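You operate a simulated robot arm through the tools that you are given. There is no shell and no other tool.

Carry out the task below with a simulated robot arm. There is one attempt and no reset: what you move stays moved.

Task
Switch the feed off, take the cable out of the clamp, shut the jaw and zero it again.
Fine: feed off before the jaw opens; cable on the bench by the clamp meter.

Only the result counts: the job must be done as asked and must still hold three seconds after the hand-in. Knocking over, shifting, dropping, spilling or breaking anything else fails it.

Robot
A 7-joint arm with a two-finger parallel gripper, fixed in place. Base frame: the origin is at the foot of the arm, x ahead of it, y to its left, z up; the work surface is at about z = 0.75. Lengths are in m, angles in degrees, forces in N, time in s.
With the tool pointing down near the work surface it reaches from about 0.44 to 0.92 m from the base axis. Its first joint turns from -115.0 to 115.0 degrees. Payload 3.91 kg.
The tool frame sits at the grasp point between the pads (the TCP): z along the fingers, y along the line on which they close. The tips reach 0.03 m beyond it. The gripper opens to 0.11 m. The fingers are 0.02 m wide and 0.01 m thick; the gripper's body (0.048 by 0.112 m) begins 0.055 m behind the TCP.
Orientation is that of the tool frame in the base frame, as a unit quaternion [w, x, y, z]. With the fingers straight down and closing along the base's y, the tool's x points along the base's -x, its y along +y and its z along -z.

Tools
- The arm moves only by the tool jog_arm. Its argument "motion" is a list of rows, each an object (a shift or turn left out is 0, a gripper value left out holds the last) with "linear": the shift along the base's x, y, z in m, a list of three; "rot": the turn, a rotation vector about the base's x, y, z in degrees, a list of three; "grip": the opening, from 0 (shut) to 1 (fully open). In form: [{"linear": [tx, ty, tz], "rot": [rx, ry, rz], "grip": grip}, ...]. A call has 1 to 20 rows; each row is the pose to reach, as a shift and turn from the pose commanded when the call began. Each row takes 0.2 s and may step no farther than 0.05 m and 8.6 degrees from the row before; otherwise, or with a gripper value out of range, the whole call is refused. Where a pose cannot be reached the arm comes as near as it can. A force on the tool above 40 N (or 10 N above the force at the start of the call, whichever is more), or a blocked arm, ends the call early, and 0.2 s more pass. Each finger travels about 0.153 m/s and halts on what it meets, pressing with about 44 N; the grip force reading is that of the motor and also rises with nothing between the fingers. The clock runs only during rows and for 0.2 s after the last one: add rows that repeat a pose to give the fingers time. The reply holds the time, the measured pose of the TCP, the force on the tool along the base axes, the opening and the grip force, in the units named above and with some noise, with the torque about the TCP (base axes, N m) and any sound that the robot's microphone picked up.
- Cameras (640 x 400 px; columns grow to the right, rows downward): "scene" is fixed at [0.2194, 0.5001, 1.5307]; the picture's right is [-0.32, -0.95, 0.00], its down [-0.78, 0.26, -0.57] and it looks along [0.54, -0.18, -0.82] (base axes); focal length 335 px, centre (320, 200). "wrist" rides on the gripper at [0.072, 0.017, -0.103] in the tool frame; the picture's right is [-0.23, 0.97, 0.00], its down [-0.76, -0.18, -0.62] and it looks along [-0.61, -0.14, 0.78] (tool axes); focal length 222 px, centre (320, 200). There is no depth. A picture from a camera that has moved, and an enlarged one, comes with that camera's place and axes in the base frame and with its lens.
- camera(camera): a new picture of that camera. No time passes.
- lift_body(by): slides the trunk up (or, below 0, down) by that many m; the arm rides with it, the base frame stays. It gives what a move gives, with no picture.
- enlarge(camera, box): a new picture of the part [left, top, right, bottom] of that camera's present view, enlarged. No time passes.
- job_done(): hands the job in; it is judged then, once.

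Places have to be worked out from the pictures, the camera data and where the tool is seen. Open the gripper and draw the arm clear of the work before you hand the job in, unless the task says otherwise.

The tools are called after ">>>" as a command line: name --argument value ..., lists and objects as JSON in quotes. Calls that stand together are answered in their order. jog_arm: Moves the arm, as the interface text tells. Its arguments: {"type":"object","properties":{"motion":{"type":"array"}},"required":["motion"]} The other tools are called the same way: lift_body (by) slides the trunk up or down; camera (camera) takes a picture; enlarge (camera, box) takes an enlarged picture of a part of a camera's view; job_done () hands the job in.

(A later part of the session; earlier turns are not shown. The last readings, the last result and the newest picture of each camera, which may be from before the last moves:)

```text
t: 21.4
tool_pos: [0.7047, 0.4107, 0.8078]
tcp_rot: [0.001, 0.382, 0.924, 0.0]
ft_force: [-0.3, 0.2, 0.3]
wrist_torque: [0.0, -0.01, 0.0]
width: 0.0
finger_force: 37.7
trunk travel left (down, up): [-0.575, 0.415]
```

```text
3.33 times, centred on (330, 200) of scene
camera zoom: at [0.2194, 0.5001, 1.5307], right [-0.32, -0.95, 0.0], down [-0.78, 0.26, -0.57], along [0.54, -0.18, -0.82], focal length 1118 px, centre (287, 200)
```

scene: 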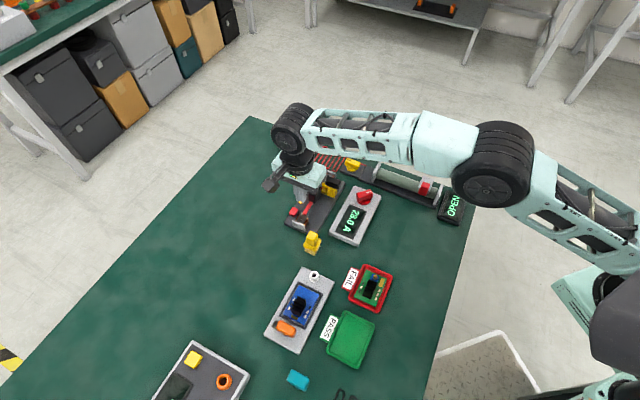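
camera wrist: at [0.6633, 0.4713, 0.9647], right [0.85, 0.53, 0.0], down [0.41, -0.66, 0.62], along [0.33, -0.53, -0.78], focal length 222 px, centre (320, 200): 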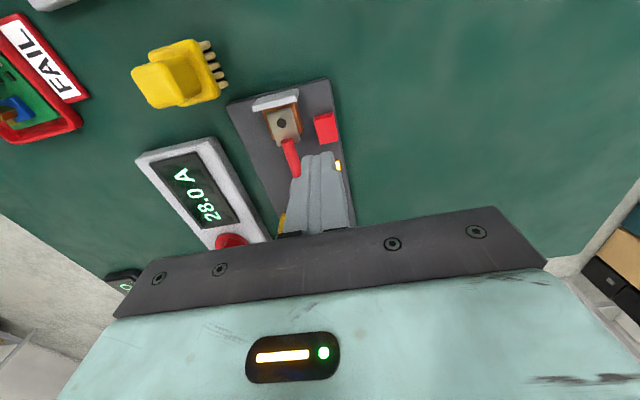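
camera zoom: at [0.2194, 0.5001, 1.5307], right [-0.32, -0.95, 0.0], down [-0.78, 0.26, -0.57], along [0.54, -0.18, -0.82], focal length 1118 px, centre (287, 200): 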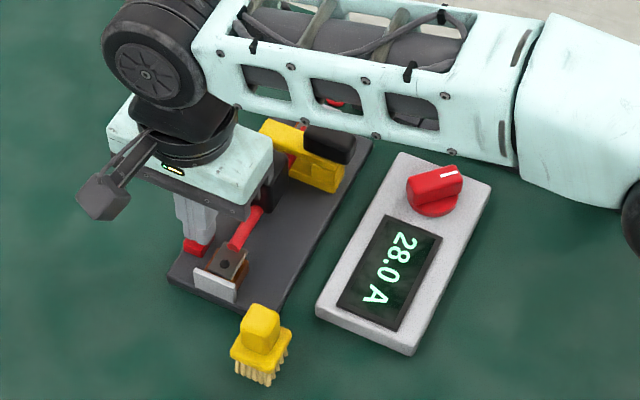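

The tips are poised about 3 mm above the button with the reading still 28.0 A. I'll press gently, 6 mm below this pose, and read the force.

>>> jog_arm --motion '[{"linear": [0.0015, 0.0015, -0.002]}, {"linear": [0.0015, 0.0015, -0.004]}, {"linear": [0.0015, 0.0015, -0.006]}]'

>>> enlarge --camera "scene" --box '[250, 140, 410, 260]'

```text
t: 22.1
tool_pos: [0.7084, 0.4121, 0.8035]
tcp_rot: [0.0, 0.382, 0.924, 0.001]
ft_force: [-0.2, 0.0, 1.0]
wrist_torque: [0.01, 0.04, -0.02]
width: 0.0
finger_force: 37.8
trunk travel left (down, up): [-0.575, 0.415]
```

```text
3.33 times, centred on (330, 200) of scene
camera zoom: at [0.2194, 0.5001, 1.5307], right [-0.32, -0.95, 0.0], down [-0.78, 0.26, -0.57], along [0.54, -0.18, -0.82], focal length 1118 px, centre (287, 200)
```

zoom: 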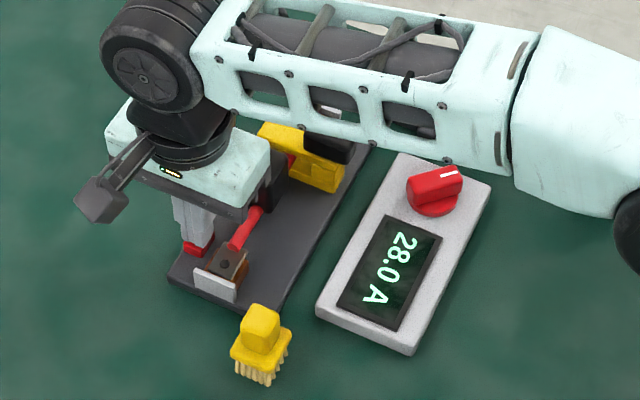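

There is no clear contact yet (about 1 N). I'll press a few millimetres further.

>>> jog_arm --motion '[{"linear": [-0.001, 0, -0.0015]}, {"linear": [-0.001, 0, -0.003]}, {"linear": [-0.001, 0, -0.004]}]'

>>> enlarge --camera "scene" --box '[250, 140, 410, 260]'

>>> camera --camera "wrist"

```text
t: 22.9
tool_pos: [0.707, 0.4116, 0.8002]
tcp_rot: [0.0, 0.382, 0.924, 0.001]
ft_force: [1.3, -1.1, 6.5]
wrist_torque: [-0.04, -0.06, -0.02]
width: 0.0
finger_force: 37.4
trunk travel left (down, up): [-0.575, 0.415]
heard: click
```

```text
3.33 times, centred on (330, 200) of scene
camera zoom: at [0.2194, 0.5001, 1.5307], right [-0.32, -0.95, 0.0], down [-0.78, 0.26, -0.57], along [0.54, -0.18, -0.82], focal length 1118 px, centre (287, 200)
```

zoom: 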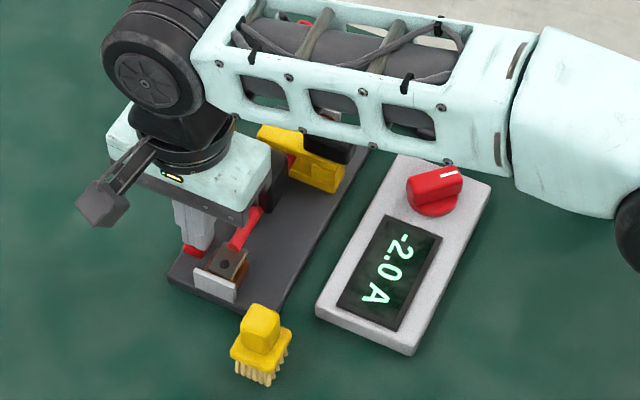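

```text
taken
camera wrist: at [0.6662, 0.4743, 0.9031], right [0.85, 0.53, 0.0], down [0.41, -0.66, 0.62], along [0.33, -0.53, -0.78], focal length 222 px, centre (320, 200)
```

wrist: 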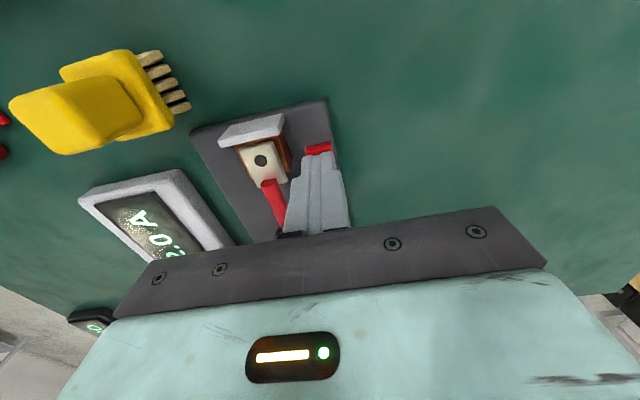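

Click heard, and the display dropped from 28.0 A to −2.0 A, so the button switches the feed and the red knob on the meter must be the zero trim. I'll lift straight off and confirm the lamp is dark.

>>> jog_arm --motion '[{"linear": [0, 0, 0.02]}, {"linear": [0, 0, 0.06]}, {"linear": [-0.01, 0, 0.1]}, {"linear": [-0.02, 0, 0.14]}, {"linear": [-0.02, 0, 0.14]}]'

>>> camera --camera "scene"

>>> enlarge --camera "scene" --box '[250, 140, 410, 260]'

>>> camera --camera "wrist"

```text
t: 24.1
tool_pos: [0.6853, 0.4118, 0.9399]
tcp_rot: [0.0, 0.382, 0.924, 0.0]
ft_force: [-1.1, 0.3, 0.5]
wrist_torque: [-0.02, -0.03, 0.02]
width: 0.0
finger_force: 37.4
trunk travel left (down, up): [-0.575, 0.415]
```

```text
taken
```

scene: 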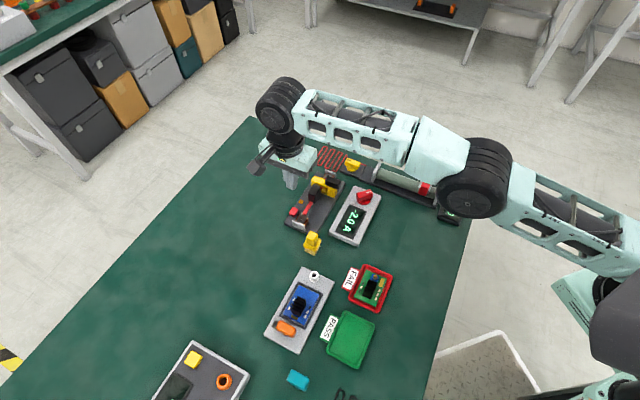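

```text
3.33 times, centred on (330, 200) of scene
camera zoom: at [0.2194, 0.5001, 1.5307], right [-0.32, -0.95, 0.0], down [-0.78, 0.26, -0.57], along [0.54, -0.18, -0.82], focal length 1118 px, centre (287, 200)
```

zoom: 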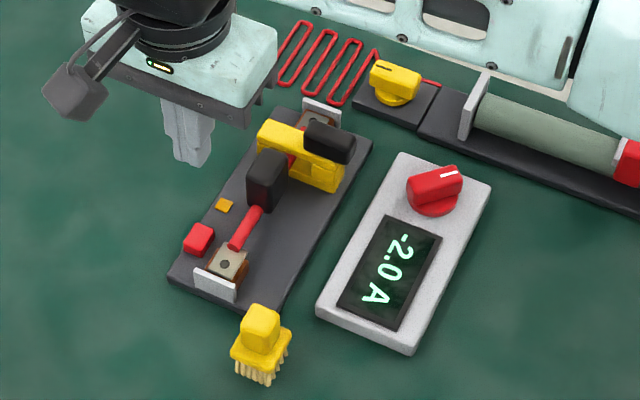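

```text
taken
camera wrist: at [0.644, 0.4756, 1.0433], right [0.85, 0.53, 0.0], down [0.41, -0.66, 0.62], along [0.33, -0.53, -0.78], focal length 222 px, centre (320, 200)
```

wrist: 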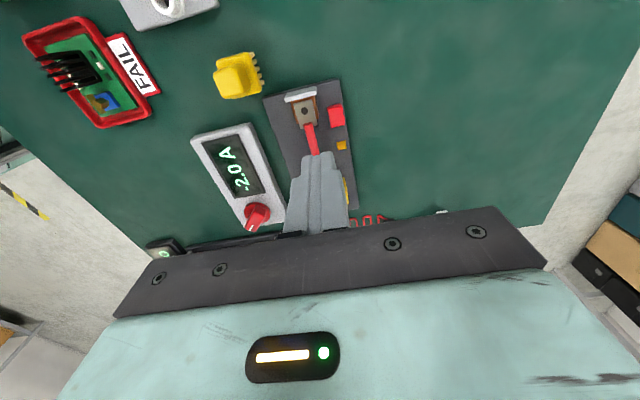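

The lamp is dark, so the feed is off and the remaining −2.0 A is a zero offset for the knob. Now for the jaw: I'll yaw to +45° so the fingers close across the handle's 20 mm width, staying high.

>>> jog_arm --motion '[{"linear": [-0.02, -0.01, 0.03], "rot": [0, 0, 8]}, {"linear": [-0.04, -0.025, 0.05], "rot": [0, 0, 16]}, {"linear": [-0.05, -0.045, 0.05], "rot": [0, 0, 24]}, {"linear": [-0.05, -0.065, 0.05], "rot": [0, 0, 32]}, {"linear": [-0.05, -0.085, 0.05], "rot": [0, 0, 40]}, {"linear": [-0.05, -0.105, 0.05], "rot": [0, 0, 48]}, {"linear": [-0.04, -0.125, 0.05], "rot": [0, 0, 56]}, {"linear": [-0.03, -0.14, 0.05], "rot": [0, 0, 64]}, {"linear": [-0.02, -0.15, 0.05], "rot": [0, 0, 72]}, {"linear": [-0.01, -0.154, 0.04], "rot": [0, 0, 80]}, {"linear": [0.0, -0.154, 0.03], "rot": [0, 0, 88]}, {"linear": [0.01, -0.154, 0.02], "rot": [0, 0, 90], "grip": 0.4}, {"linear": [0.014, -0.154, 0.02], "rot": [0, 0, 90], "grip": 0.4}]'

>>> camera --camera "wrist"

```text
t: 26.9
tool_pos: [0.7016, 0.259, 0.9588]
tcp_rot: [0.0, -0.383, 0.924, 0.001]
ft_force: [0.2, -0.1, 0.3]
wrist_torque: [0.01, -0.03, 0.03]
width: 0.0443
finger_force: 0.1
trunk travel left (down, up): [-0.575, 0.415]
```

```text
taken
camera wrist: at [0.6366, 0.2183, 1.0619], right [-0.53, 0.85, 0.0], down [0.66, 0.41, 0.62], along [0.53, 0.33, -0.78], focal length 222 px, centre (320, 200)
```

wrist: 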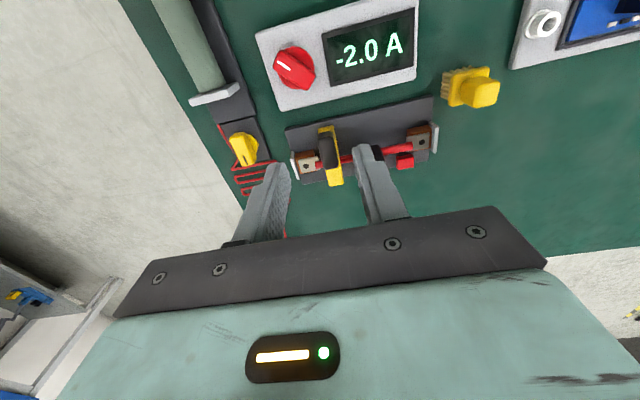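

The pose was reached freely, with the fingers straddling the handle direction. I'll zoom in to refine the handle position.

>>> enlarge --camera "wrist" --box '[280, 90, 440, 200]'

>>> enlarge --camera "wrist" --box '[240, 0, 430, 120]'

```text
3.64 times, centred on (360, 145) of wrist
camera zoom: at [0.6366, 0.2183, 1.0619], right [-0.53, 0.85, 0.0], down [0.66, 0.41, 0.62], along [0.53, 0.33, -0.78], focal length 808 px, centre (174, 400)
```

zoom: 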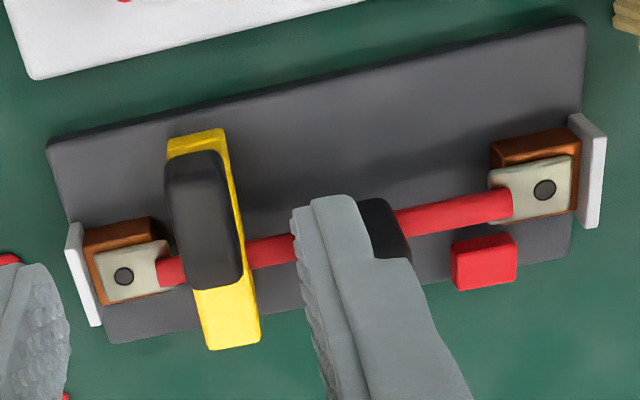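

```text
3.33 times, centred on (335, 60) of wrist
camera zoom: at [0.6366, 0.2183, 1.0619], right [-0.53, 0.85, 0.0], down [0.66, 0.41, 0.62], along [0.53, 0.33, -0.78], focal length 740 px, centre (270, 667)
```

zoom: 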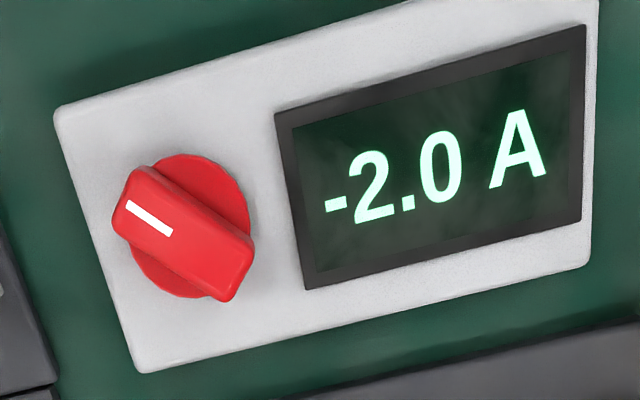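

The handle is centred at u ≈ 0.313, spanning w 0.705–0.742 with its top at z ≈ 0.826. I'll tilt the tool 30° (pointing toward the hinge side) and go to a pre-grasp point about 7 cm back, opening 35 mm.

>>> jog_arm --motion '[{"linear": [0.0, 0.0, -0.01], "rot": [5.3, -5.3, 0], "grip": 0.32}, {"linear": [0.0, 0.0, -0.025], "rot": [10.6, -10.6, 0]}, {"linear": [0.0, 0.0, -0.045], "rot": [16, -16, 0]}, {"linear": [0.0018, 0.0021, -0.074], "rot": [21.2, -21.2, 0]}, {"linear": [0.0018, 0.0021, -0.074], "rot": [21.2, -21.2, 0]}]'

>>> camera --camera "wrist"

>>> enlarge --camera "wrist" --box '[260, 100, 420, 220]'

>>> enlarge --camera "scene" --box '[250, 120, 410, 240]'

```text
t: 28.1
tool_pos: [0.7018, 0.2596, 0.8854]
tcp_rot: [0.239, -0.37, 0.892, 0.099]
ft_force: [1.2, 0.2, -0.6]
wrist_torque: [0.01, -0.01, -0.01]
width: 0.0353
finger_force: 0.0
trunk travel left (down, up): [-0.575, 0.415]
```

```text
taken
camera wrist: at [0.6067, 0.1897, 0.9382], right [-0.55, 0.83, 0.11], down [0.37, 0.12, 0.92], along [0.75, 0.55, -0.37], focal length 222 px, centre (320, 200)
```

wrist: 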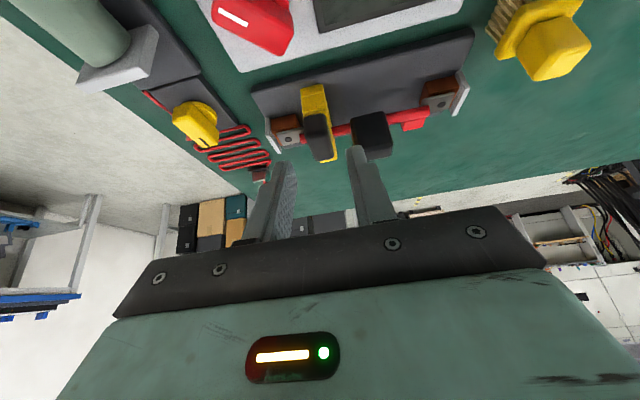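

```text
3.33 times, centred on (340, 160) of wrist
camera zoom: at [0.6067, 0.1897, 0.9382], right [-0.55, 0.83, 0.11], down [0.37, 0.12, 0.92], along [0.75, 0.55, -0.37], focal length 740 px, centre (253, 333)
```

zoom: 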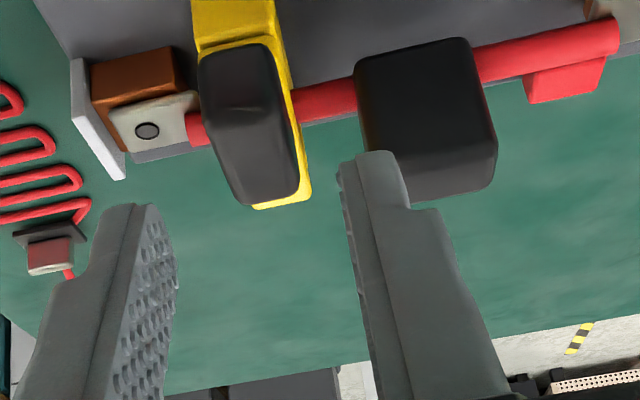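

```text
3.33 times, centred on (330, 180) of scene
camera zoom: at [0.2194, 0.5001, 1.5307], right [-0.32, -0.95, 0.0], down [-0.78, 0.26, -0.57], along [0.54, -0.18, -0.82], focal length 1118 px, centre (287, 267)
```

zoom: 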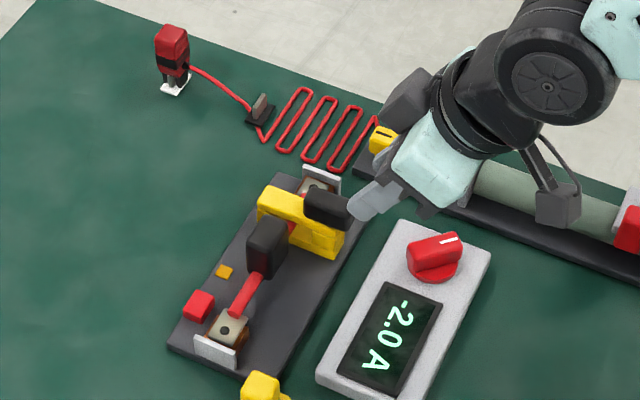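

The handle sits centred between the fingers. I'll slide in along the tool axis, then close on the handle.

>>> jog_arm --motion '[{"linear": [0.009, 0.009, -0.022]}, {"linear": [0.018, 0.018, -0.044]}, {"linear": [0.0247, 0.0247, -0.0606]}, {"linear": [0.0247, 0.0247, -0.0606]}]'

>>> enlarge --camera "wrist" --box '[240, 100, 400, 220]'

>>> enlarge --camera "scene" --box '[250, 120, 410, 240]'

```text
t: 29.1
tool_pos: [0.7278, 0.285, 0.8246]
tcp_rot: [0.239, -0.37, 0.892, 0.099]
ft_force: [-0.4, 0.3, 0.2]
wrist_torque: [0.0, 0.0, 0.0]
width: 0.0351
finger_force: 0.0
trunk travel left (down, up): [-0.575, 0.415]
```

```text
3.33 times, centred on (320, 160) of wrist
camera zoom: at [0.6335, 0.2157, 0.8779], right [-0.55, 0.83, 0.11], down [0.37, 0.12, 0.92], along [0.75, 0.55, -0.37], focal length 740 px, centre (320, 333)
```

zoom: 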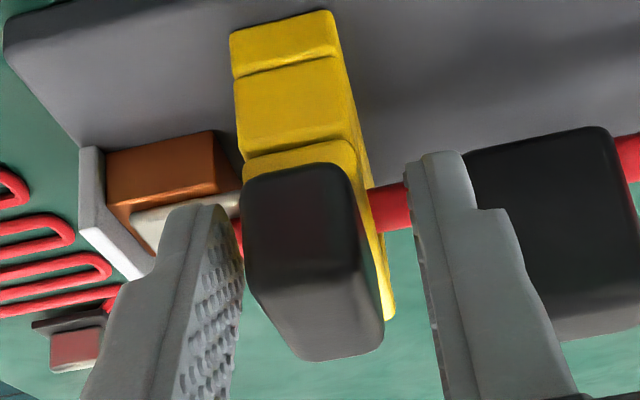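

```text
3.33 times, centred on (330, 180) of scene
camera zoom: at [0.2194, 0.5001, 1.5307], right [-0.32, -0.95, 0.0], down [-0.78, 0.26, -0.57], along [0.54, -0.18, -0.82], focal length 1118 px, centre (287, 267)
```

zoom: 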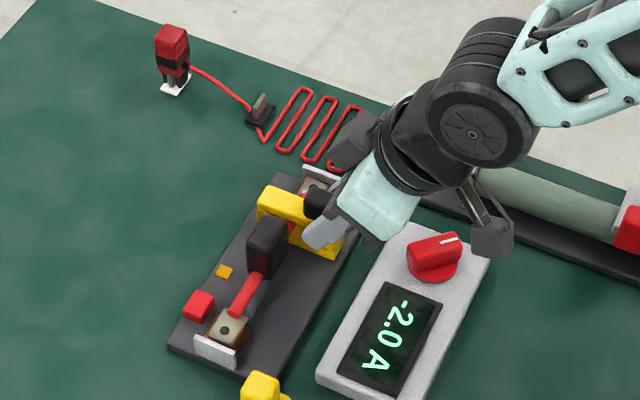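

The handle is between the fingers with room on both sides. I'll close on it now.

>>> jog_arm --motion '[{"linear": [0, 0, 0], "grip": 0.0}, {"linear": [0, 0, 0], "grip": 0.0}, {"linear": [0, 0, 0], "grip": 0.0}]'

>>> enlarge --camera "wrist" --box '[240, 100, 400, 220]'

```text
t: 29.9
tool_pos: [0.7278, 0.2844, 0.8245]
tcp_rot: [0.238, -0.37, 0.892, 0.099]
ft_force: [7.6, -3.5, -2.2]
wrist_torque: [0.09, -0.37, -0.06]
width: 0.0217
finger_force: 44.6
trunk travel left (down, up): [-0.575, 0.415]
```

```text
3.33 times, centred on (320, 160) of wrist
camera zoom: at [0.6342, 0.2149, 0.8779], right [-0.55, 0.83, 0.11], down [0.37, 0.12, 0.92], along [0.75, 0.55, -0.37], focal length 740 px, centre (320, 333)
```

zoom: 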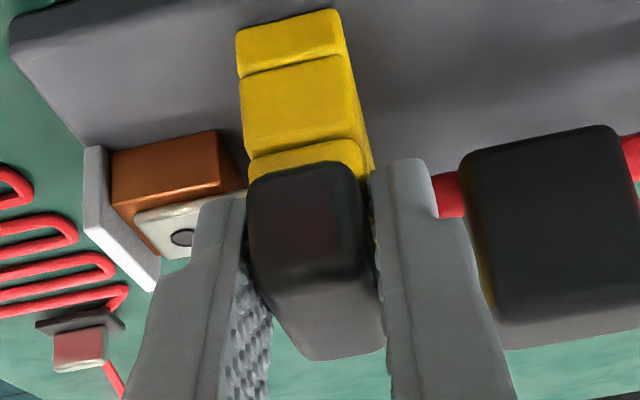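

The grip is solid (21.7 mm). I'll test the hinge idea with a small arc of about 15°, up and toward +w, turning the tool with it, and then check the forces and picture.

>>> jog_arm --motion '[{"linear": [0.0018, 0.0018, 0.0051], "rot": [-3.54, 3.54, 0], "grip": 0.0}, {"linear": [0.004, 0.004, 0.0099], "rot": [-7.07, 7.07, 0]}, {"linear": [0.0064, 0.0064, 0.0145], "rot": [-10.6, 10.6, 0]}]'

>>> enlarge --camera "wrist" --box '[240, 100, 400, 220]'

>>> enlarge --camera "scene" --box '[250, 120, 410, 240]'

```text
t: 30.8
tool_pos: [0.7328, 0.2897, 0.8328]
tcp_rot: [0.115, -0.379, 0.917, 0.048]
ft_force: [-0.7, -6.3, -40.0]
wrist_torque: [-0.01, -0.16, -0.02]
width: 0.0218
finger_force: 44.9
trunk travel left (down, up): [-0.575, 0.415]
```

```text
3.33 times, centred on (320, 160) of wrist
camera zoom: at [0.6528, 0.2331, 0.9161], right [-0.53, 0.84, 0.06], down [0.54, 0.29, 0.79], along [0.65, 0.45, -0.61], focal length 740 px, centre (320, 333)
```

zoom: 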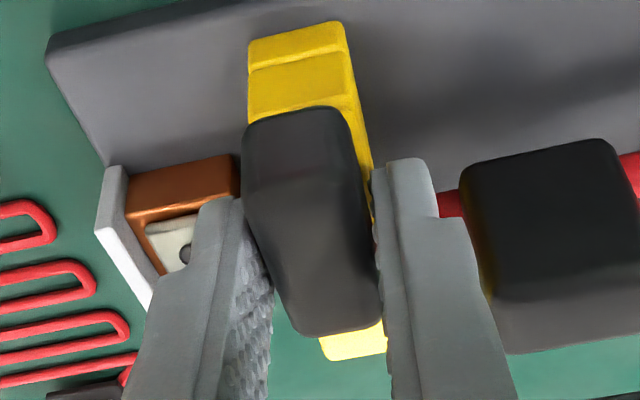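

```text
3.33 times, centred on (330, 180) of scene
camera zoom: at [0.2194, 0.5001, 1.5307], right [-0.32, -0.95, 0.0], down [-0.78, 0.26, -0.57], along [0.54, -0.18, -0.82], focal length 1118 px, centre (287, 267)
```

zoom: 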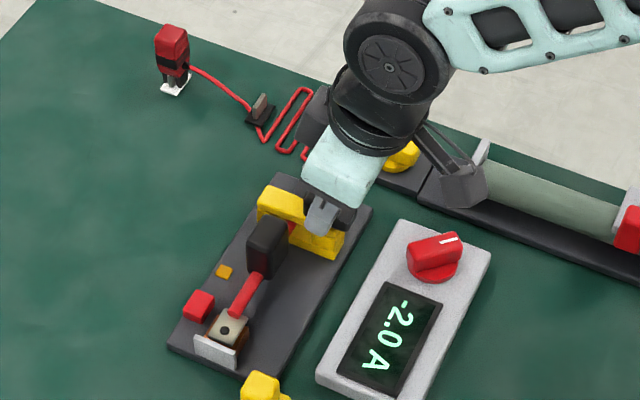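

The pull reached 40 N and the fingers slid up the handle without the beam lifting, so the jaw doesn't hinge that way from here. I'll let go gently and back off to look at the mechanism again.

>>> jog_arm --motion '[{"linear": [0, 0, -0.004], "grip": 0.32}, {"linear": [0, 0, -0.004], "grip": 0.32}, {"linear": [-0.004, -0.004, 0.014]}, {"linear": [-0.012, -0.012, 0.044]}, {"linear": [-0.018, -0.018, 0.064]}, {"linear": [-0.018, -0.018, 0.064]}]'

>>> camera --camera "wrist"

>>> enlarge --camera "scene" --box '[290, 150, 370, 210]'

>>> enlarge --camera "wrist" --box '[270, 90, 410, 200]'

```text
t: 32.1
tool_pos: [0.7155, 0.2741, 0.9034]
tcp_rot: [0.121, -0.379, 0.916, 0.05]
ft_force: [-0.4, 0.2, -0.8]
wrist_torque: [0.02, 0.0, 0.0]
width: 0.0351
finger_force: 0.1
trunk travel left (down, up): [-0.575, 0.415]
```

```text
taken
camera wrist: at [0.634, 0.216, 0.9843], right [-0.53, 0.84, 0.06], down [0.53, 0.28, 0.8], along [0.66, 0.46, -0.6], focal length 222 px, centre (320, 200)
```

wrist: 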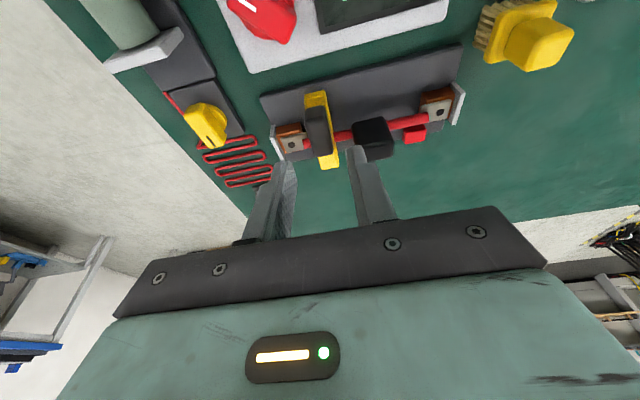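

```text
6.67 times, centred on (330, 180) of scene
camera zoom: at [0.2194, 0.5001, 1.5307], right [-0.32, -0.95, 0.0], down [-0.78, 0.26, -0.57], along [0.54, -0.18, -0.82], focal length 2235 px, centre (253, 333)
```

zoom: 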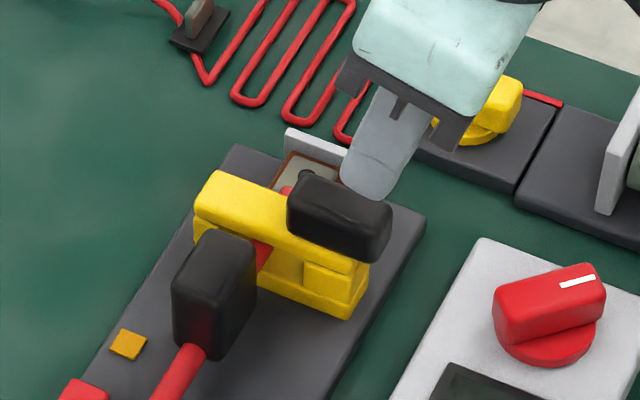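

```text
3.64 times, centred on (340, 145) of wrist
camera zoom: at [0.634, 0.216, 0.9843], right [-0.53, 0.84, 0.06], down [0.53, 0.28, 0.8], along [0.66, 0.46, -0.6], focal length 808 px, centre (247, 400)
```

zoom: 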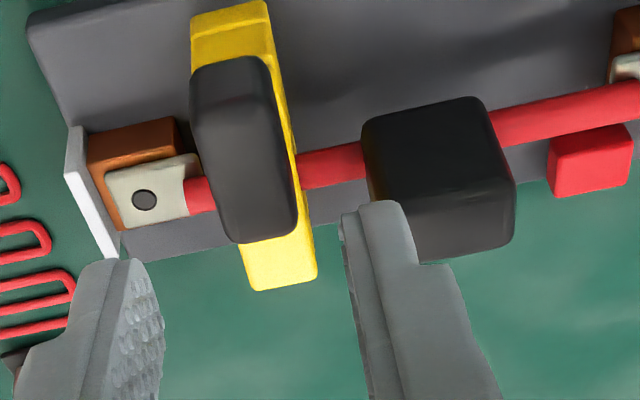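

The handle sits on the −w end of the upper beam and didn't budge upward, so the jaw probably slides or swings some other way. I'll regrip the handle upright and probe other directions with small, force-checked moves.

>>> jog_arm --motion '[{"linear": [0.008, 0.008, 0.0], "rot": [-5.3, 5.3, 0], "grip": 0.32}, {"linear": [0.0166, 0.0156, 0.0], "rot": [-10.6, 10.6, 0]}, {"linear": [0.0166, 0.0156, -0.03], "rot": [-10.6, 10.6, 0]}, {"linear": [0.0166, 0.0156, -0.055], "rot": [-10.6, 10.6, 0]}, {"linear": [0.0166, 0.0156, -0.0714], "rot": [-10.6, 10.6, 0]}, {"linear": [0.0166, 0.0156, -0.0714], "rot": [-10.6, 10.6, 0]}]'

>>> enlarge --camera "wrist" --box '[240, 80, 400, 200]'

```text
t: 33.5
tool_pos: [0.7306, 0.2888, 0.8298]
tcp_rot: [0.0, -0.383, 0.924, -0.001]
ft_force: [-0.2, -0.2, 0.9]
wrist_torque: [-0.03, 0.02, 0.0]
width: 0.0351
finger_force: 0.0
trunk travel left (down, up): [-0.575, 0.415]
```

```text
3.33 times, centred on (320, 140) of wrist
camera zoom: at [0.6667, 0.2482, 0.9332], right [-0.53, 0.85, 0.0], down [0.66, 0.41, 0.62], along [0.53, 0.33, -0.78], focal length 740 px, centre (320, 400)
```

zoom: 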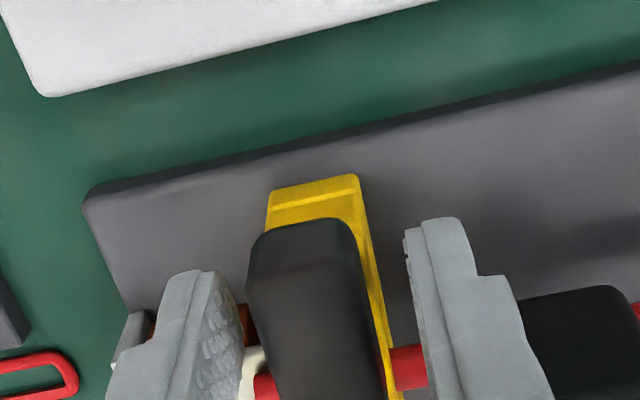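

Handle between the fingers again; I'll nudge 1 mm toward +u and close.

>>> jog_arm --motion '[{"linear": [0.0008, -0.0008, 0.0], "grip": 0.32}, {"linear": [0.0008, -0.0008, 0], "grip": 0.0}, {"linear": [0.0008, -0.0008, 0], "grip": 0.0}, {"linear": [0.0008, -0.0008, 0], "grip": 0.0}]'

```text
t: 34.5
tool_pos: [0.7314, 0.2877, 0.8294]
tcp_rot: [0.0, -0.383, 0.924, 0.0]
ft_force: [-2.9, 0.9, -0.6]
wrist_torque: [0.3, -0.12, -0.02]
width: 0.0221
finger_force: 45.0
trunk travel left (down, up): [-0.575, 0.415]
```

Gripped at 22 mm with little side load. First probe: 4 mm toward −w (away from the hinge side).

>>> jog_arm --motion '[{"linear": [-0.0014, -0.0014, 0], "grip": 0.0}, {"linear": [-0.0028, -0.0028, 0]}, {"linear": [-0.0028, -0.0028, 0]}]'

```text
t: 35.4
tool_pos: [0.7312, 0.2874, 0.829]
tcp_rot: [0.003, -0.383, 0.924, 0.002]
ft_force: [22.0, 27.2, -13.9]
wrist_torque: [0.86, -0.83, -0.07]
width: 0.0218
finger_force: 45.4
trunk travel left (down, up): [-0.575, 0.415]
```

It is rigid that way (about 35 N with no motion). I'll return to neutral, then probe 3 mm toward +u.

>>> jog_arm --motion '[{"linear": [0.0014, 0.0014, 0], "grip": 0.0}, {"linear": [0.0028, 0.0028, 0]}, {"linear": [0.0028, 0.0028, 0]}]'

>>> jog_arm --motion '[{"linear": [0.001, -0.001, 0], "grip": 0.0}, {"linear": [0.0021, -0.0021, 0]}, {"linear": [0.0021, -0.0021, 0]}]'

```text
t: 36.1
tool_pos: [0.7314, 0.2876, 0.8305]
tcp_rot: [-0.001, -0.382, 0.924, 0.0]
ft_force: [-1.7, 9.6, -2.6]
wrist_torque: [0.86, -0.34, 0.03]
width: 0.0218
finger_force: 45.1
trunk travel left (down, up): [-0.575, 0.415]
```

```text
t: 37.0
tool_pos: [0.7323, 0.2871, 0.8306]
tcp_rot: [-0.003, -0.384, 0.923, 0.001]
ft_force: [-28.4, 9.6, -2.1]
wrist_torque: [0.51, 0.82, 0.0]
width: 0.0218
finger_force: 45.0
trunk travel left (down, up): [-0.575, 0.415]
```

It is rigid in +u too. I'll return to neutral, release, lift away and study the jaw from other sides before trying anything else.

>>> jog_arm --motion '[{"linear": [-0.002, 0.002, 0], "grip": 0.0}, {"linear": [-0.002, 0.002, 0], "grip": 0.3}, {"linear": [-0.002, 0.002, 0], "grip": 0.32}, {"linear": [-0.002, 0.002, 0.03], "grip": 0.32}, {"linear": [-0.002, 0.002, 0.075]}, {"linear": [-0.002, 0.002, 0.12]}, {"linear": [-0.002, 0.002, 0.15]}, {"linear": [-0.002, 0.002, 0.15]}]'

>>> camera --camera "wrist"

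>>> enlarge --camera "scene" --box '[280, 150, 360, 210]'

```text
t: 38.8
tool_pos: [0.7327, 0.2873, 0.9842]
tcp_rot: [0.0, -0.383, 0.924, 0.0]
ft_force: [-0.5, -0.3, -0.8]
wrist_torque: [-0.04, -0.01, -0.03]
width: 0.0353
finger_force: 0.0
trunk travel left (down, up): [-0.575, 0.415]
```

```text
taken
camera wrist: at [0.6685, 0.2475, 1.0875], right [-0.53, 0.85, 0.0], down [0.66, 0.41, 0.62], along [0.53, 0.33, -0.78], focal length 222 px, centre (320, 200)
```

wrist: 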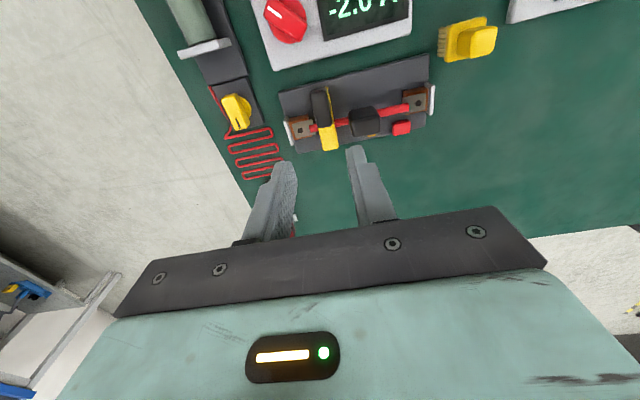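

```text
6.67 times, centred on (320, 180) of scene
camera zoom: at [0.2194, 0.5001, 1.5307], right [-0.32, -0.95, 0.0], down [-0.78, 0.26, -0.57], along [0.54, -0.18, -0.82], focal length 2235 px, centre (320, 333)
```

zoom: 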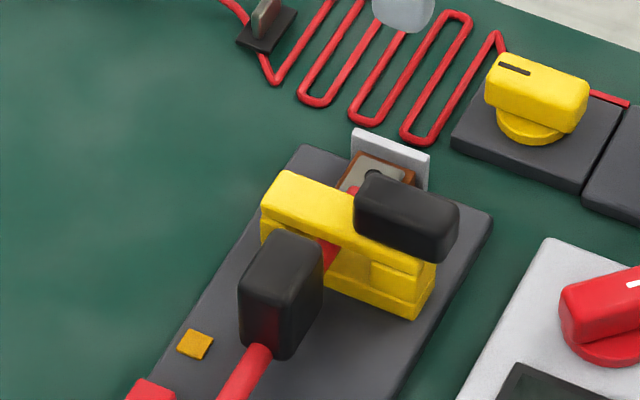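

Thinking about the readings, the reaction forces acted at the fingertip height of about 0.80. I was probably pinching the slightly wider fixed yellow frame rather than the handle itself. I'll regrip higher, with the tips at z ≈ 0.812 so they can only hold the black handle.

>>> jog_arm --motion '[{"linear": [-0.001, 0.001, -0.045], "grip": 0.32}, {"linear": [-0.001, 0.001, -0.09]}, {"linear": [-0.001, 0.001, -0.125]}, {"linear": [-0.001, 0.001, -0.142]}, {"linear": [-0.001, 0.001, -0.142]}, {"linear": [-0.001, 0.001, -0.142], "grip": 0.0}, {"linear": [-0.001, 0.001, -0.142], "grip": 0.0}, {"linear": [-0.001, 0.001, -0.142], "grip": 0.0}]'

>>> enlarge --camera "wrist" --box '[240, 80, 400, 200]'

```text
t: 40.5
tool_pos: [0.7318, 0.2888, 0.8403]
tcp_rot: [-0.001, -0.383, 0.924, -0.001]
ft_force: [-0.9, -0.2, -5.1]
wrist_torque: [0.55, -0.62, 0.02]
width: 0.0198
finger_force: 44.3
trunk travel left (down, up): [-0.575, 0.415]
```

```text
3.33 times, centred on (320, 140) of wrist
camera zoom: at [0.6688, 0.2492, 0.9432], right [-0.53, 0.85, 0.0], down [0.66, 0.41, 0.62], along [0.53, 0.33, -0.78], focal length 740 px, centre (320, 400)
```

zoom: 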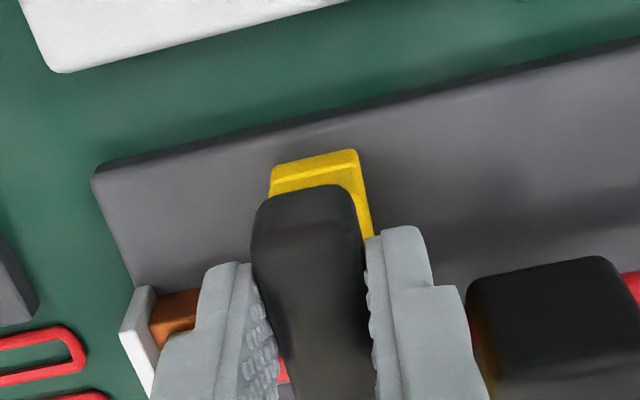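

The width now reads 19.8 mm, so this time only the handle is held. I'll try the lifting arc again, about 10°.

>>> jog_arm --motion '[{"linear": [0.0014, 0.0014, 0.0023], "rot": [-1.77, 1.77, 0], "grip": 0.0}, {"linear": [0.0028, 0.0028, 0.0045], "rot": [-3.54, 3.54, 0]}, {"linear": [0.0043, 0.0043, 0.0066], "rot": [-5.3, 5.3, 0]}, {"linear": [0.0058, 0.0058, 0.0086], "rot": [-7.07, 7.07, 0]}]'

>>> enlarge --camera "wrist" --box '[240, 80, 400, 200]'

>>> enlarge --camera "scene" --box '[290, 150, 370, 210]'

```text
t: 41.5
tool_pos: [0.7359, 0.2933, 0.8432]
tcp_rot: [-0.086, -0.381, 0.92, -0.035]
ft_force: [-11.5, -9.1, -35.1]
wrist_torque: [0.07, -0.14, -0.03]
width: 0.0196
finger_force: 44.7
trunk travel left (down, up): [-0.575, 0.415]
```

```text
3.33 times, centred on (320, 140) of wrist
camera zoom: at [0.6878, 0.2681, 0.9587], right [-0.53, 0.85, -0.04], down [0.74, 0.48, 0.47], along [0.42, 0.22, -0.88], focal length 740 px, centre (320, 400)
```

zoom: 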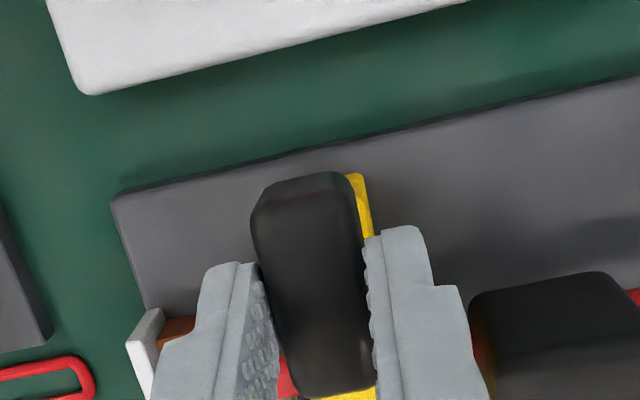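

```text
6.67 times, centred on (330, 180) of scene
camera zoom: at [0.2194, 0.5001, 1.5307], right [-0.32, -0.95, 0.0], down [-0.78, 0.26, -0.57], along [0.54, -0.18, -0.82], focal length 2235 px, centre (253, 333)
```

zoom: 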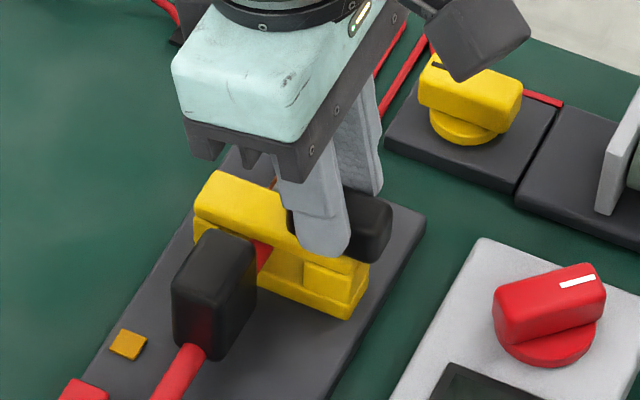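

There is still about 35 N of resistance and the beam hasn't moved, so it doesn't hinge at the +w end. The line of action suggests the pivot is under the handle (the wider −w post), meaning the handle would be pulled outward toward −w so the far end of the beam rises. I'll go back to neutral, regrip and test that.

>>> jog_arm --motion '[{"linear": [-0.003, -0.003, -0.0045], "rot": [3.54, -3.54, 0], "grip": 0.0}, {"linear": [-0.003, -0.003, -0.0045], "rot": [3.54, -3.54, 0], "grip": 0.3}, {"linear": [-0.0058, -0.0058, -0.0086], "rot": [7.07, -7.07, 0], "grip": 0.3}, {"linear": [-0.0058, -0.0058, -0.0086], "rot": [7.07, -7.07, 0], "grip": 0.3}, {"linear": [-0.0058, -0.0058, -0.0086], "rot": [7.07, -7.07, 0], "grip": 0.0}, {"linear": [-0.0058, -0.0058, -0.0086], "rot": [7.07, -7.07, 0], "grip": 0.0}, {"linear": [-0.0058, -0.0058, -0.0086], "rot": [7.07, -7.07, 0], "grip": 0.0}]'

>>> jog_arm --motion '[{"linear": [-0.001, -0.001, 0], "rot": [1.4, -1.4, 0], "grip": 0.0}, {"linear": [-0.002, -0.002, 0], "rot": [2.8, -2.8, 0]}, {"linear": [-0.003, -0.003, -0.0002], "rot": [4.2, -4.2, 0]}, {"linear": [-0.003, -0.003, -0.0002], "rot": [4.2, -4.2, 0]}]'

>>> enlarge --camera "scene" --box '[290, 150, 370, 210]'

```text
t: 43.1
tool_pos: [0.7335, 0.2886, 0.8397]
tcp_rot: [0.0, -0.383, 0.924, 0.0]
ft_force: [9.6, -3.0, 2.0]
wrist_torque: [0.87, -1.06, -0.04]
width: 0.0198
finger_force: 45.7
trunk travel left (down, up): [-0.575, 0.415]
```

```text
t: 44.1
tool_pos: [0.7291, 0.2873, 0.8382]
tcp_rot: [0.049, -0.382, 0.923, 0.021]
ft_force: [22.0, 11.4, 0.0]
wrist_torque: [-0.32, 0.08, -0.09]
width: 0.0198
finger_force: 45.1
trunk travel left (down, up): [-0.575, 0.415]
```

```text
6.67 times, centred on (330, 180) of scene
camera zoom: at [0.2194, 0.5001, 1.5307], right [-0.32, -0.95, 0.0], down [-0.78, 0.26, -0.57], along [0.54, -0.18, -0.82], focal length 2235 px, centre (253, 333)
```

zoom: 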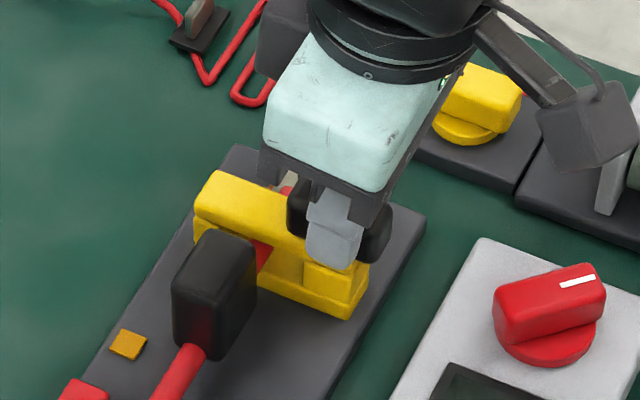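

The tool turned the full 6° with little torque left, so I need to see whether the handle turned with it. I'll look from the wrist while still holding.

>>> enlarge --camera "wrist" --box '[240, 80, 400, 200]'

>>> enlarge --camera "scene" --box '[300, 155, 350, 205]'

```text
3.33 times, centred on (320, 140) of wrist
camera zoom: at [0.6588, 0.2393, 0.9344], right [-0.53, 0.85, 0.02], down [0.61, 0.36, 0.7], along [0.59, 0.39, -0.71], focal length 740 px, centre (320, 400)
```

zoom: 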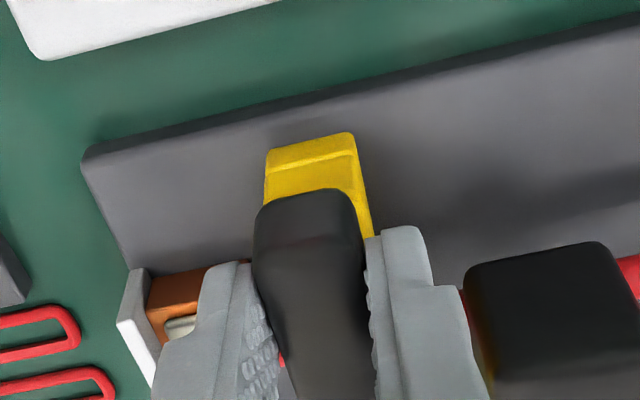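

```text
8.00 times, centred on (325, 180) of scene
camera zoom: at [0.2194, 0.5001, 1.5307], right [-0.32, -0.95, 0.0], down [-0.78, 0.26, -0.57], along [0.54, -0.18, -0.82], focal length 2682 px, centre (280, 360)
```

zoom: 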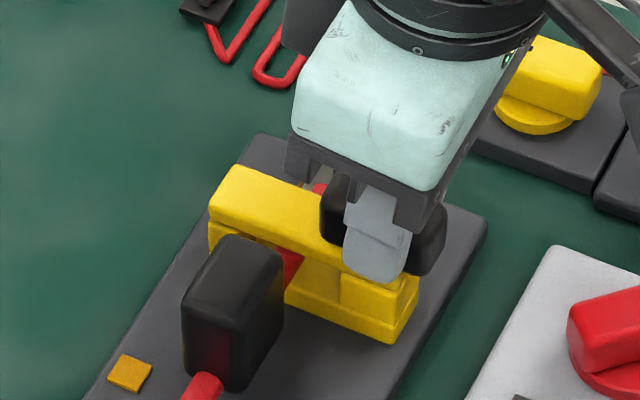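

The pictures can't settle 6°, so I'll extend the same motion by another 10° and see whether the beam follows or the force builds.

>>> jog_arm --motion '[{"linear": [-0.0023, -0.0023, -0.0007], "rot": [3.54, -3.54, 0], "grip": 0.0}, {"linear": [-0.0046, -0.0046, -0.0016], "rot": [7.07, -7.07, 0]}, {"linear": [-0.0046, -0.0046, -0.0016], "rot": [7.07, -7.07, 0]}]'

>>> enlarge --camera "scene" --box '[300, 155, 350, 205]'

>>> enlarge --camera "wrist" --box '[240, 80, 400, 200]'

```text
t: 45.0
tool_pos: [0.7262, 0.2813, 0.8378]
tcp_rot: [0.13, -0.379, 0.915, 0.053]
ft_force: [21.6, 13.7, 3.4]
wrist_torque: [-0.25, 0.06, -0.04]
width: 0.0198
finger_force: 45.4
trunk travel left (down, up): [-0.575, 0.415]
```

```text
8.00 times, centred on (325, 180) of scene
camera zoom: at [0.2194, 0.5001, 1.5307], right [-0.32, -0.95, 0.0], down [-0.78, 0.26, -0.57], along [0.54, -0.18, -0.82], focal length 2682 px, centre (280, 360)
```

zoom: 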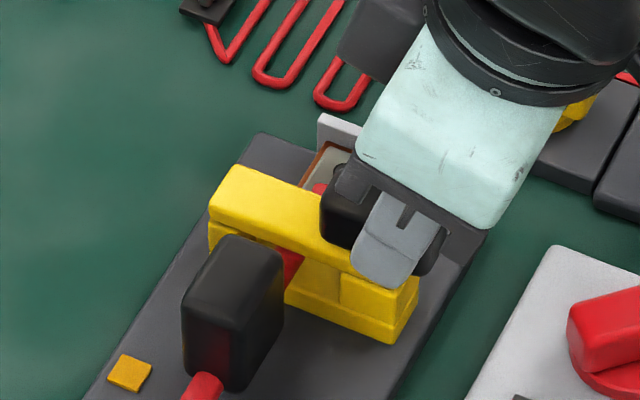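

```text
3.33 times, centred on (320, 140) of wrist
camera zoom: at [0.6432, 0.2237, 0.9174], right [-0.53, 0.84, 0.06], down [0.52, 0.27, 0.81], along [0.67, 0.47, -0.58], focal length 740 px, centre (320, 400)
```

zoom: 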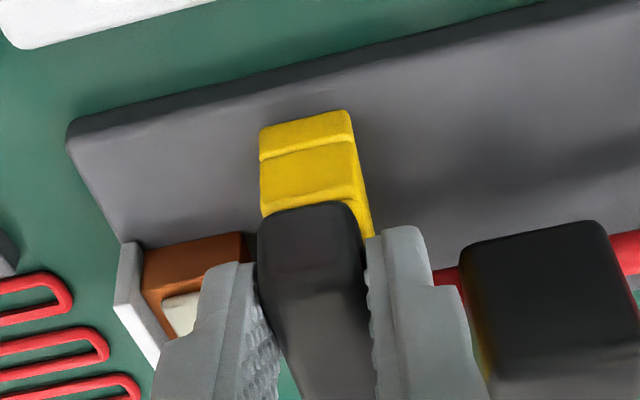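

The fingers are only sliding on the handle (about 25 N) and the beam hasn't turned. I'll release, back off and take close-up pictures of the jaw with the fingers opened wide.

>>> jog_arm --motion '[{"linear": [0.002, 0.002, 0], "grip": 0.3}, {"linear": [0.002, 0.002, 0], "grip": 0.32}, {"linear": [-0.004, -0.004, 0.03], "grip": 0.32}, {"linear": [-0.013, -0.013, 0.07], "grip": 0.32}, {"linear": [-0.03, -0.03, 0.07], "grip": 1.0}, {"linear": [-0.045, -0.045, 0.055], "rot": [5, -5, 0]}, {"linear": [-0.045, -0.045, 0.04], "rot": [10, -10, 0]}, {"linear": [-0.045, -0.045, 0.03], "rot": [14, -14, 0]}, {"linear": [-0.045, -0.045, 0.03], "rot": [14, -14, 0]}]'

>>> camera --camera "wrist"

>>> enlarge --camera "wrist" --box '[260, 110, 400, 210]'

```text
t: 47.0
tool_pos: [0.6796, 0.2363, 0.8688]
tcp_rot: [0.284, -0.364, 0.879, 0.118]
ft_force: [0.8, 0.1, 0.1]
wrist_torque: [0.03, 0.03, 0.01]
width: 0.1099
finger_force: 0.1
trunk travel left (down, up): [-0.575, 0.415]
```

```text
taken
camera wrist: at [0.5822, 0.1623, 0.909], right [-0.56, 0.82, 0.13], down [0.3, 0.05, 0.95], along [0.77, 0.57, -0.28], focal length 222 px, centre (320, 200)
```

wrist: 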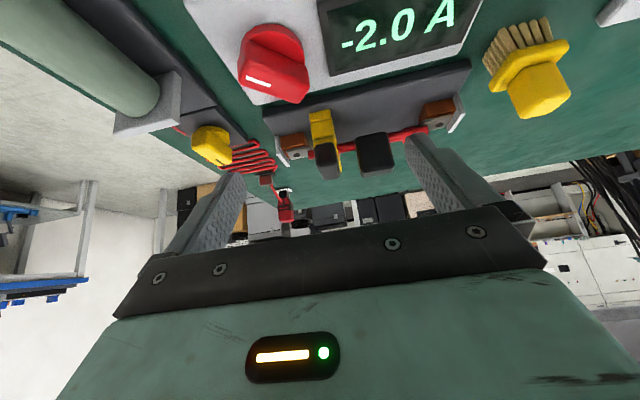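

```text
4.00 times, centred on (330, 160) of wrist
camera zoom: at [0.5822, 0.1623, 0.909], right [-0.56, 0.82, 0.13], down [0.3, 0.05, 0.95], along [0.77, 0.57, -0.28], focal length 888 px, centre (280, 360)
```

zoom: 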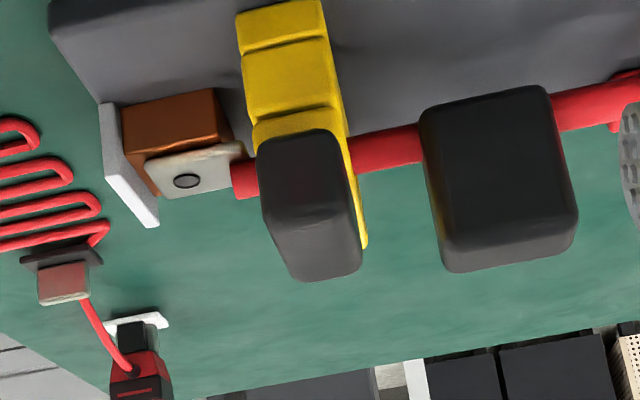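

Nothing obvious shows a pin. The remaining likely arrangement is a pivot at the −w (handle) end with the free end at +w. I'll test it directly by pinching the far end of the upper beam (w ≈ 0.772) and lifting gently. First I'll straighten up and hover above it.

>>> jog_arm --motion '[{"linear": [0.0, 0.0, 0.03], "rot": [-5, 5, 0], "grip": 0.5}, {"linear": [0.01, 0.01, 0.06], "rot": [-10, 10, 0], "grip": 0.29}, {"linear": [0.03, 0.03, 0.06], "rot": [-15, 15, 0]}, {"linear": [0.05, 0.05, 0.06], "rot": [-20, 20, 0]}, {"linear": [0.07, 0.07, 0.06], "rot": [-25.3, 25.3, 0]}, {"linear": [0.0881, 0.0878, 0.055], "rot": [-25.3, 25.3, 0]}, {"linear": [0.0881, 0.0878, 0.02], "rot": [-25.3, 25.3, 0]}, {"linear": [0.0881, 0.0878, 0.02], "rot": [-25.3, 25.3, 0]}]'

>>> camera --camera "wrist"

>>> enlarge --camera "wrist" --box '[240, 60, 400, 180]'

```text
t: 48.8
tool_pos: [0.7679, 0.322, 0.8866]
tcp_rot: [-0.001, -0.383, 0.924, 0.0]
ft_force: [0.1, -0.8, -0.4]
wrist_torque: [0.02, 0.01, -0.01]
width: 0.0319
finger_force: 0.0
trunk travel left (down, up): [-0.575, 0.415]
```

```text
taken
camera wrist: at [0.7041, 0.2831, 0.9905], right [-0.53, 0.85, 0.0], down [0.66, 0.41, 0.62], along [0.53, 0.33, -0.78], focal length 222 px, centre (320, 200)
```

wrist: 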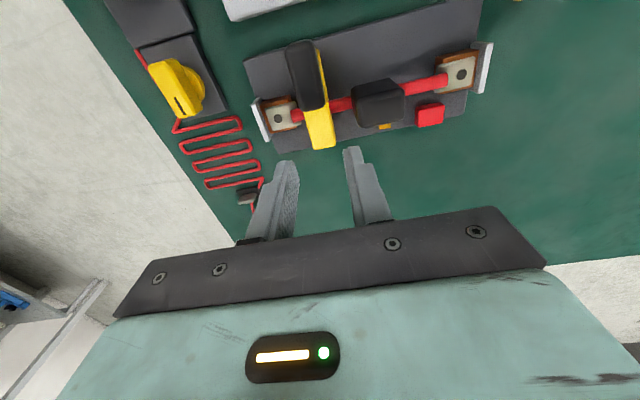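

```text
3.33 times, centred on (320, 120) of wrist
camera zoom: at [0.7041, 0.2831, 0.9905], right [-0.53, 0.85, 0.0], down [0.66, 0.41, 0.62], along [0.53, 0.33, -0.78], focal length 740 px, centre (320, 467)
```

zoom: 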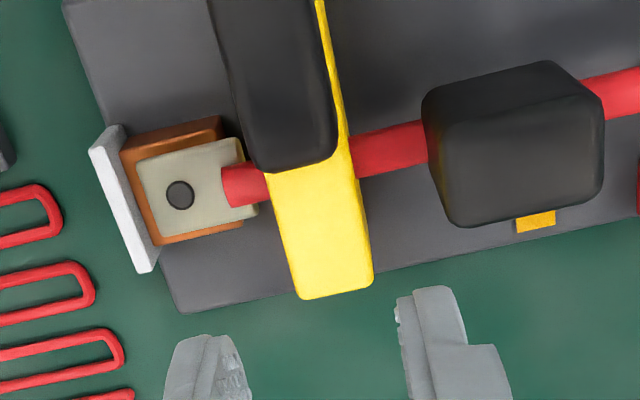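

I have a clear view of the free yellow end (w up to 0.783, u ≈ 0.3137). I'll shift 1.6 mm, descend with the 32 mm opening to tips at z ≈ 0.799, and pinch.

>>> jog_arm --motion '[{"linear": [-0.0011, 0.0011, -0.02], "grip": 0.29}, {"linear": [-0.0011, 0.0011, -0.04]}, {"linear": [-0.0011, 0.0011, -0.0576]}, {"linear": [-0.0011, 0.0011, -0.0576]}]'

>>> enlarge --camera "wrist" --box '[240, 80, 400, 200]'

```text
t: 49.8
tool_pos: [0.7652, 0.3272, 0.8301]
tcp_rot: [0.0, -0.383, 0.924, 0.0]
ft_force: [-1.1, 0.2, 0.5]
wrist_torque: [0.02, 0.03, 0.01]
width: 0.0318
finger_force: 0.0
trunk travel left (down, up): [-0.575, 0.415]
```

```text
3.33 times, centred on (320, 140) of wrist
camera zoom: at [0.7012, 0.2866, 0.9334], right [-0.53, 0.85, 0.0], down [0.66, 0.41, 0.62], along [0.53, 0.33, -0.78], focal length 740 px, centre (320, 400)
```

zoom: 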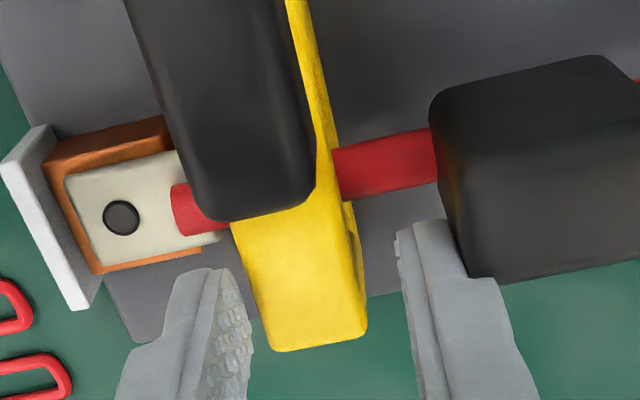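

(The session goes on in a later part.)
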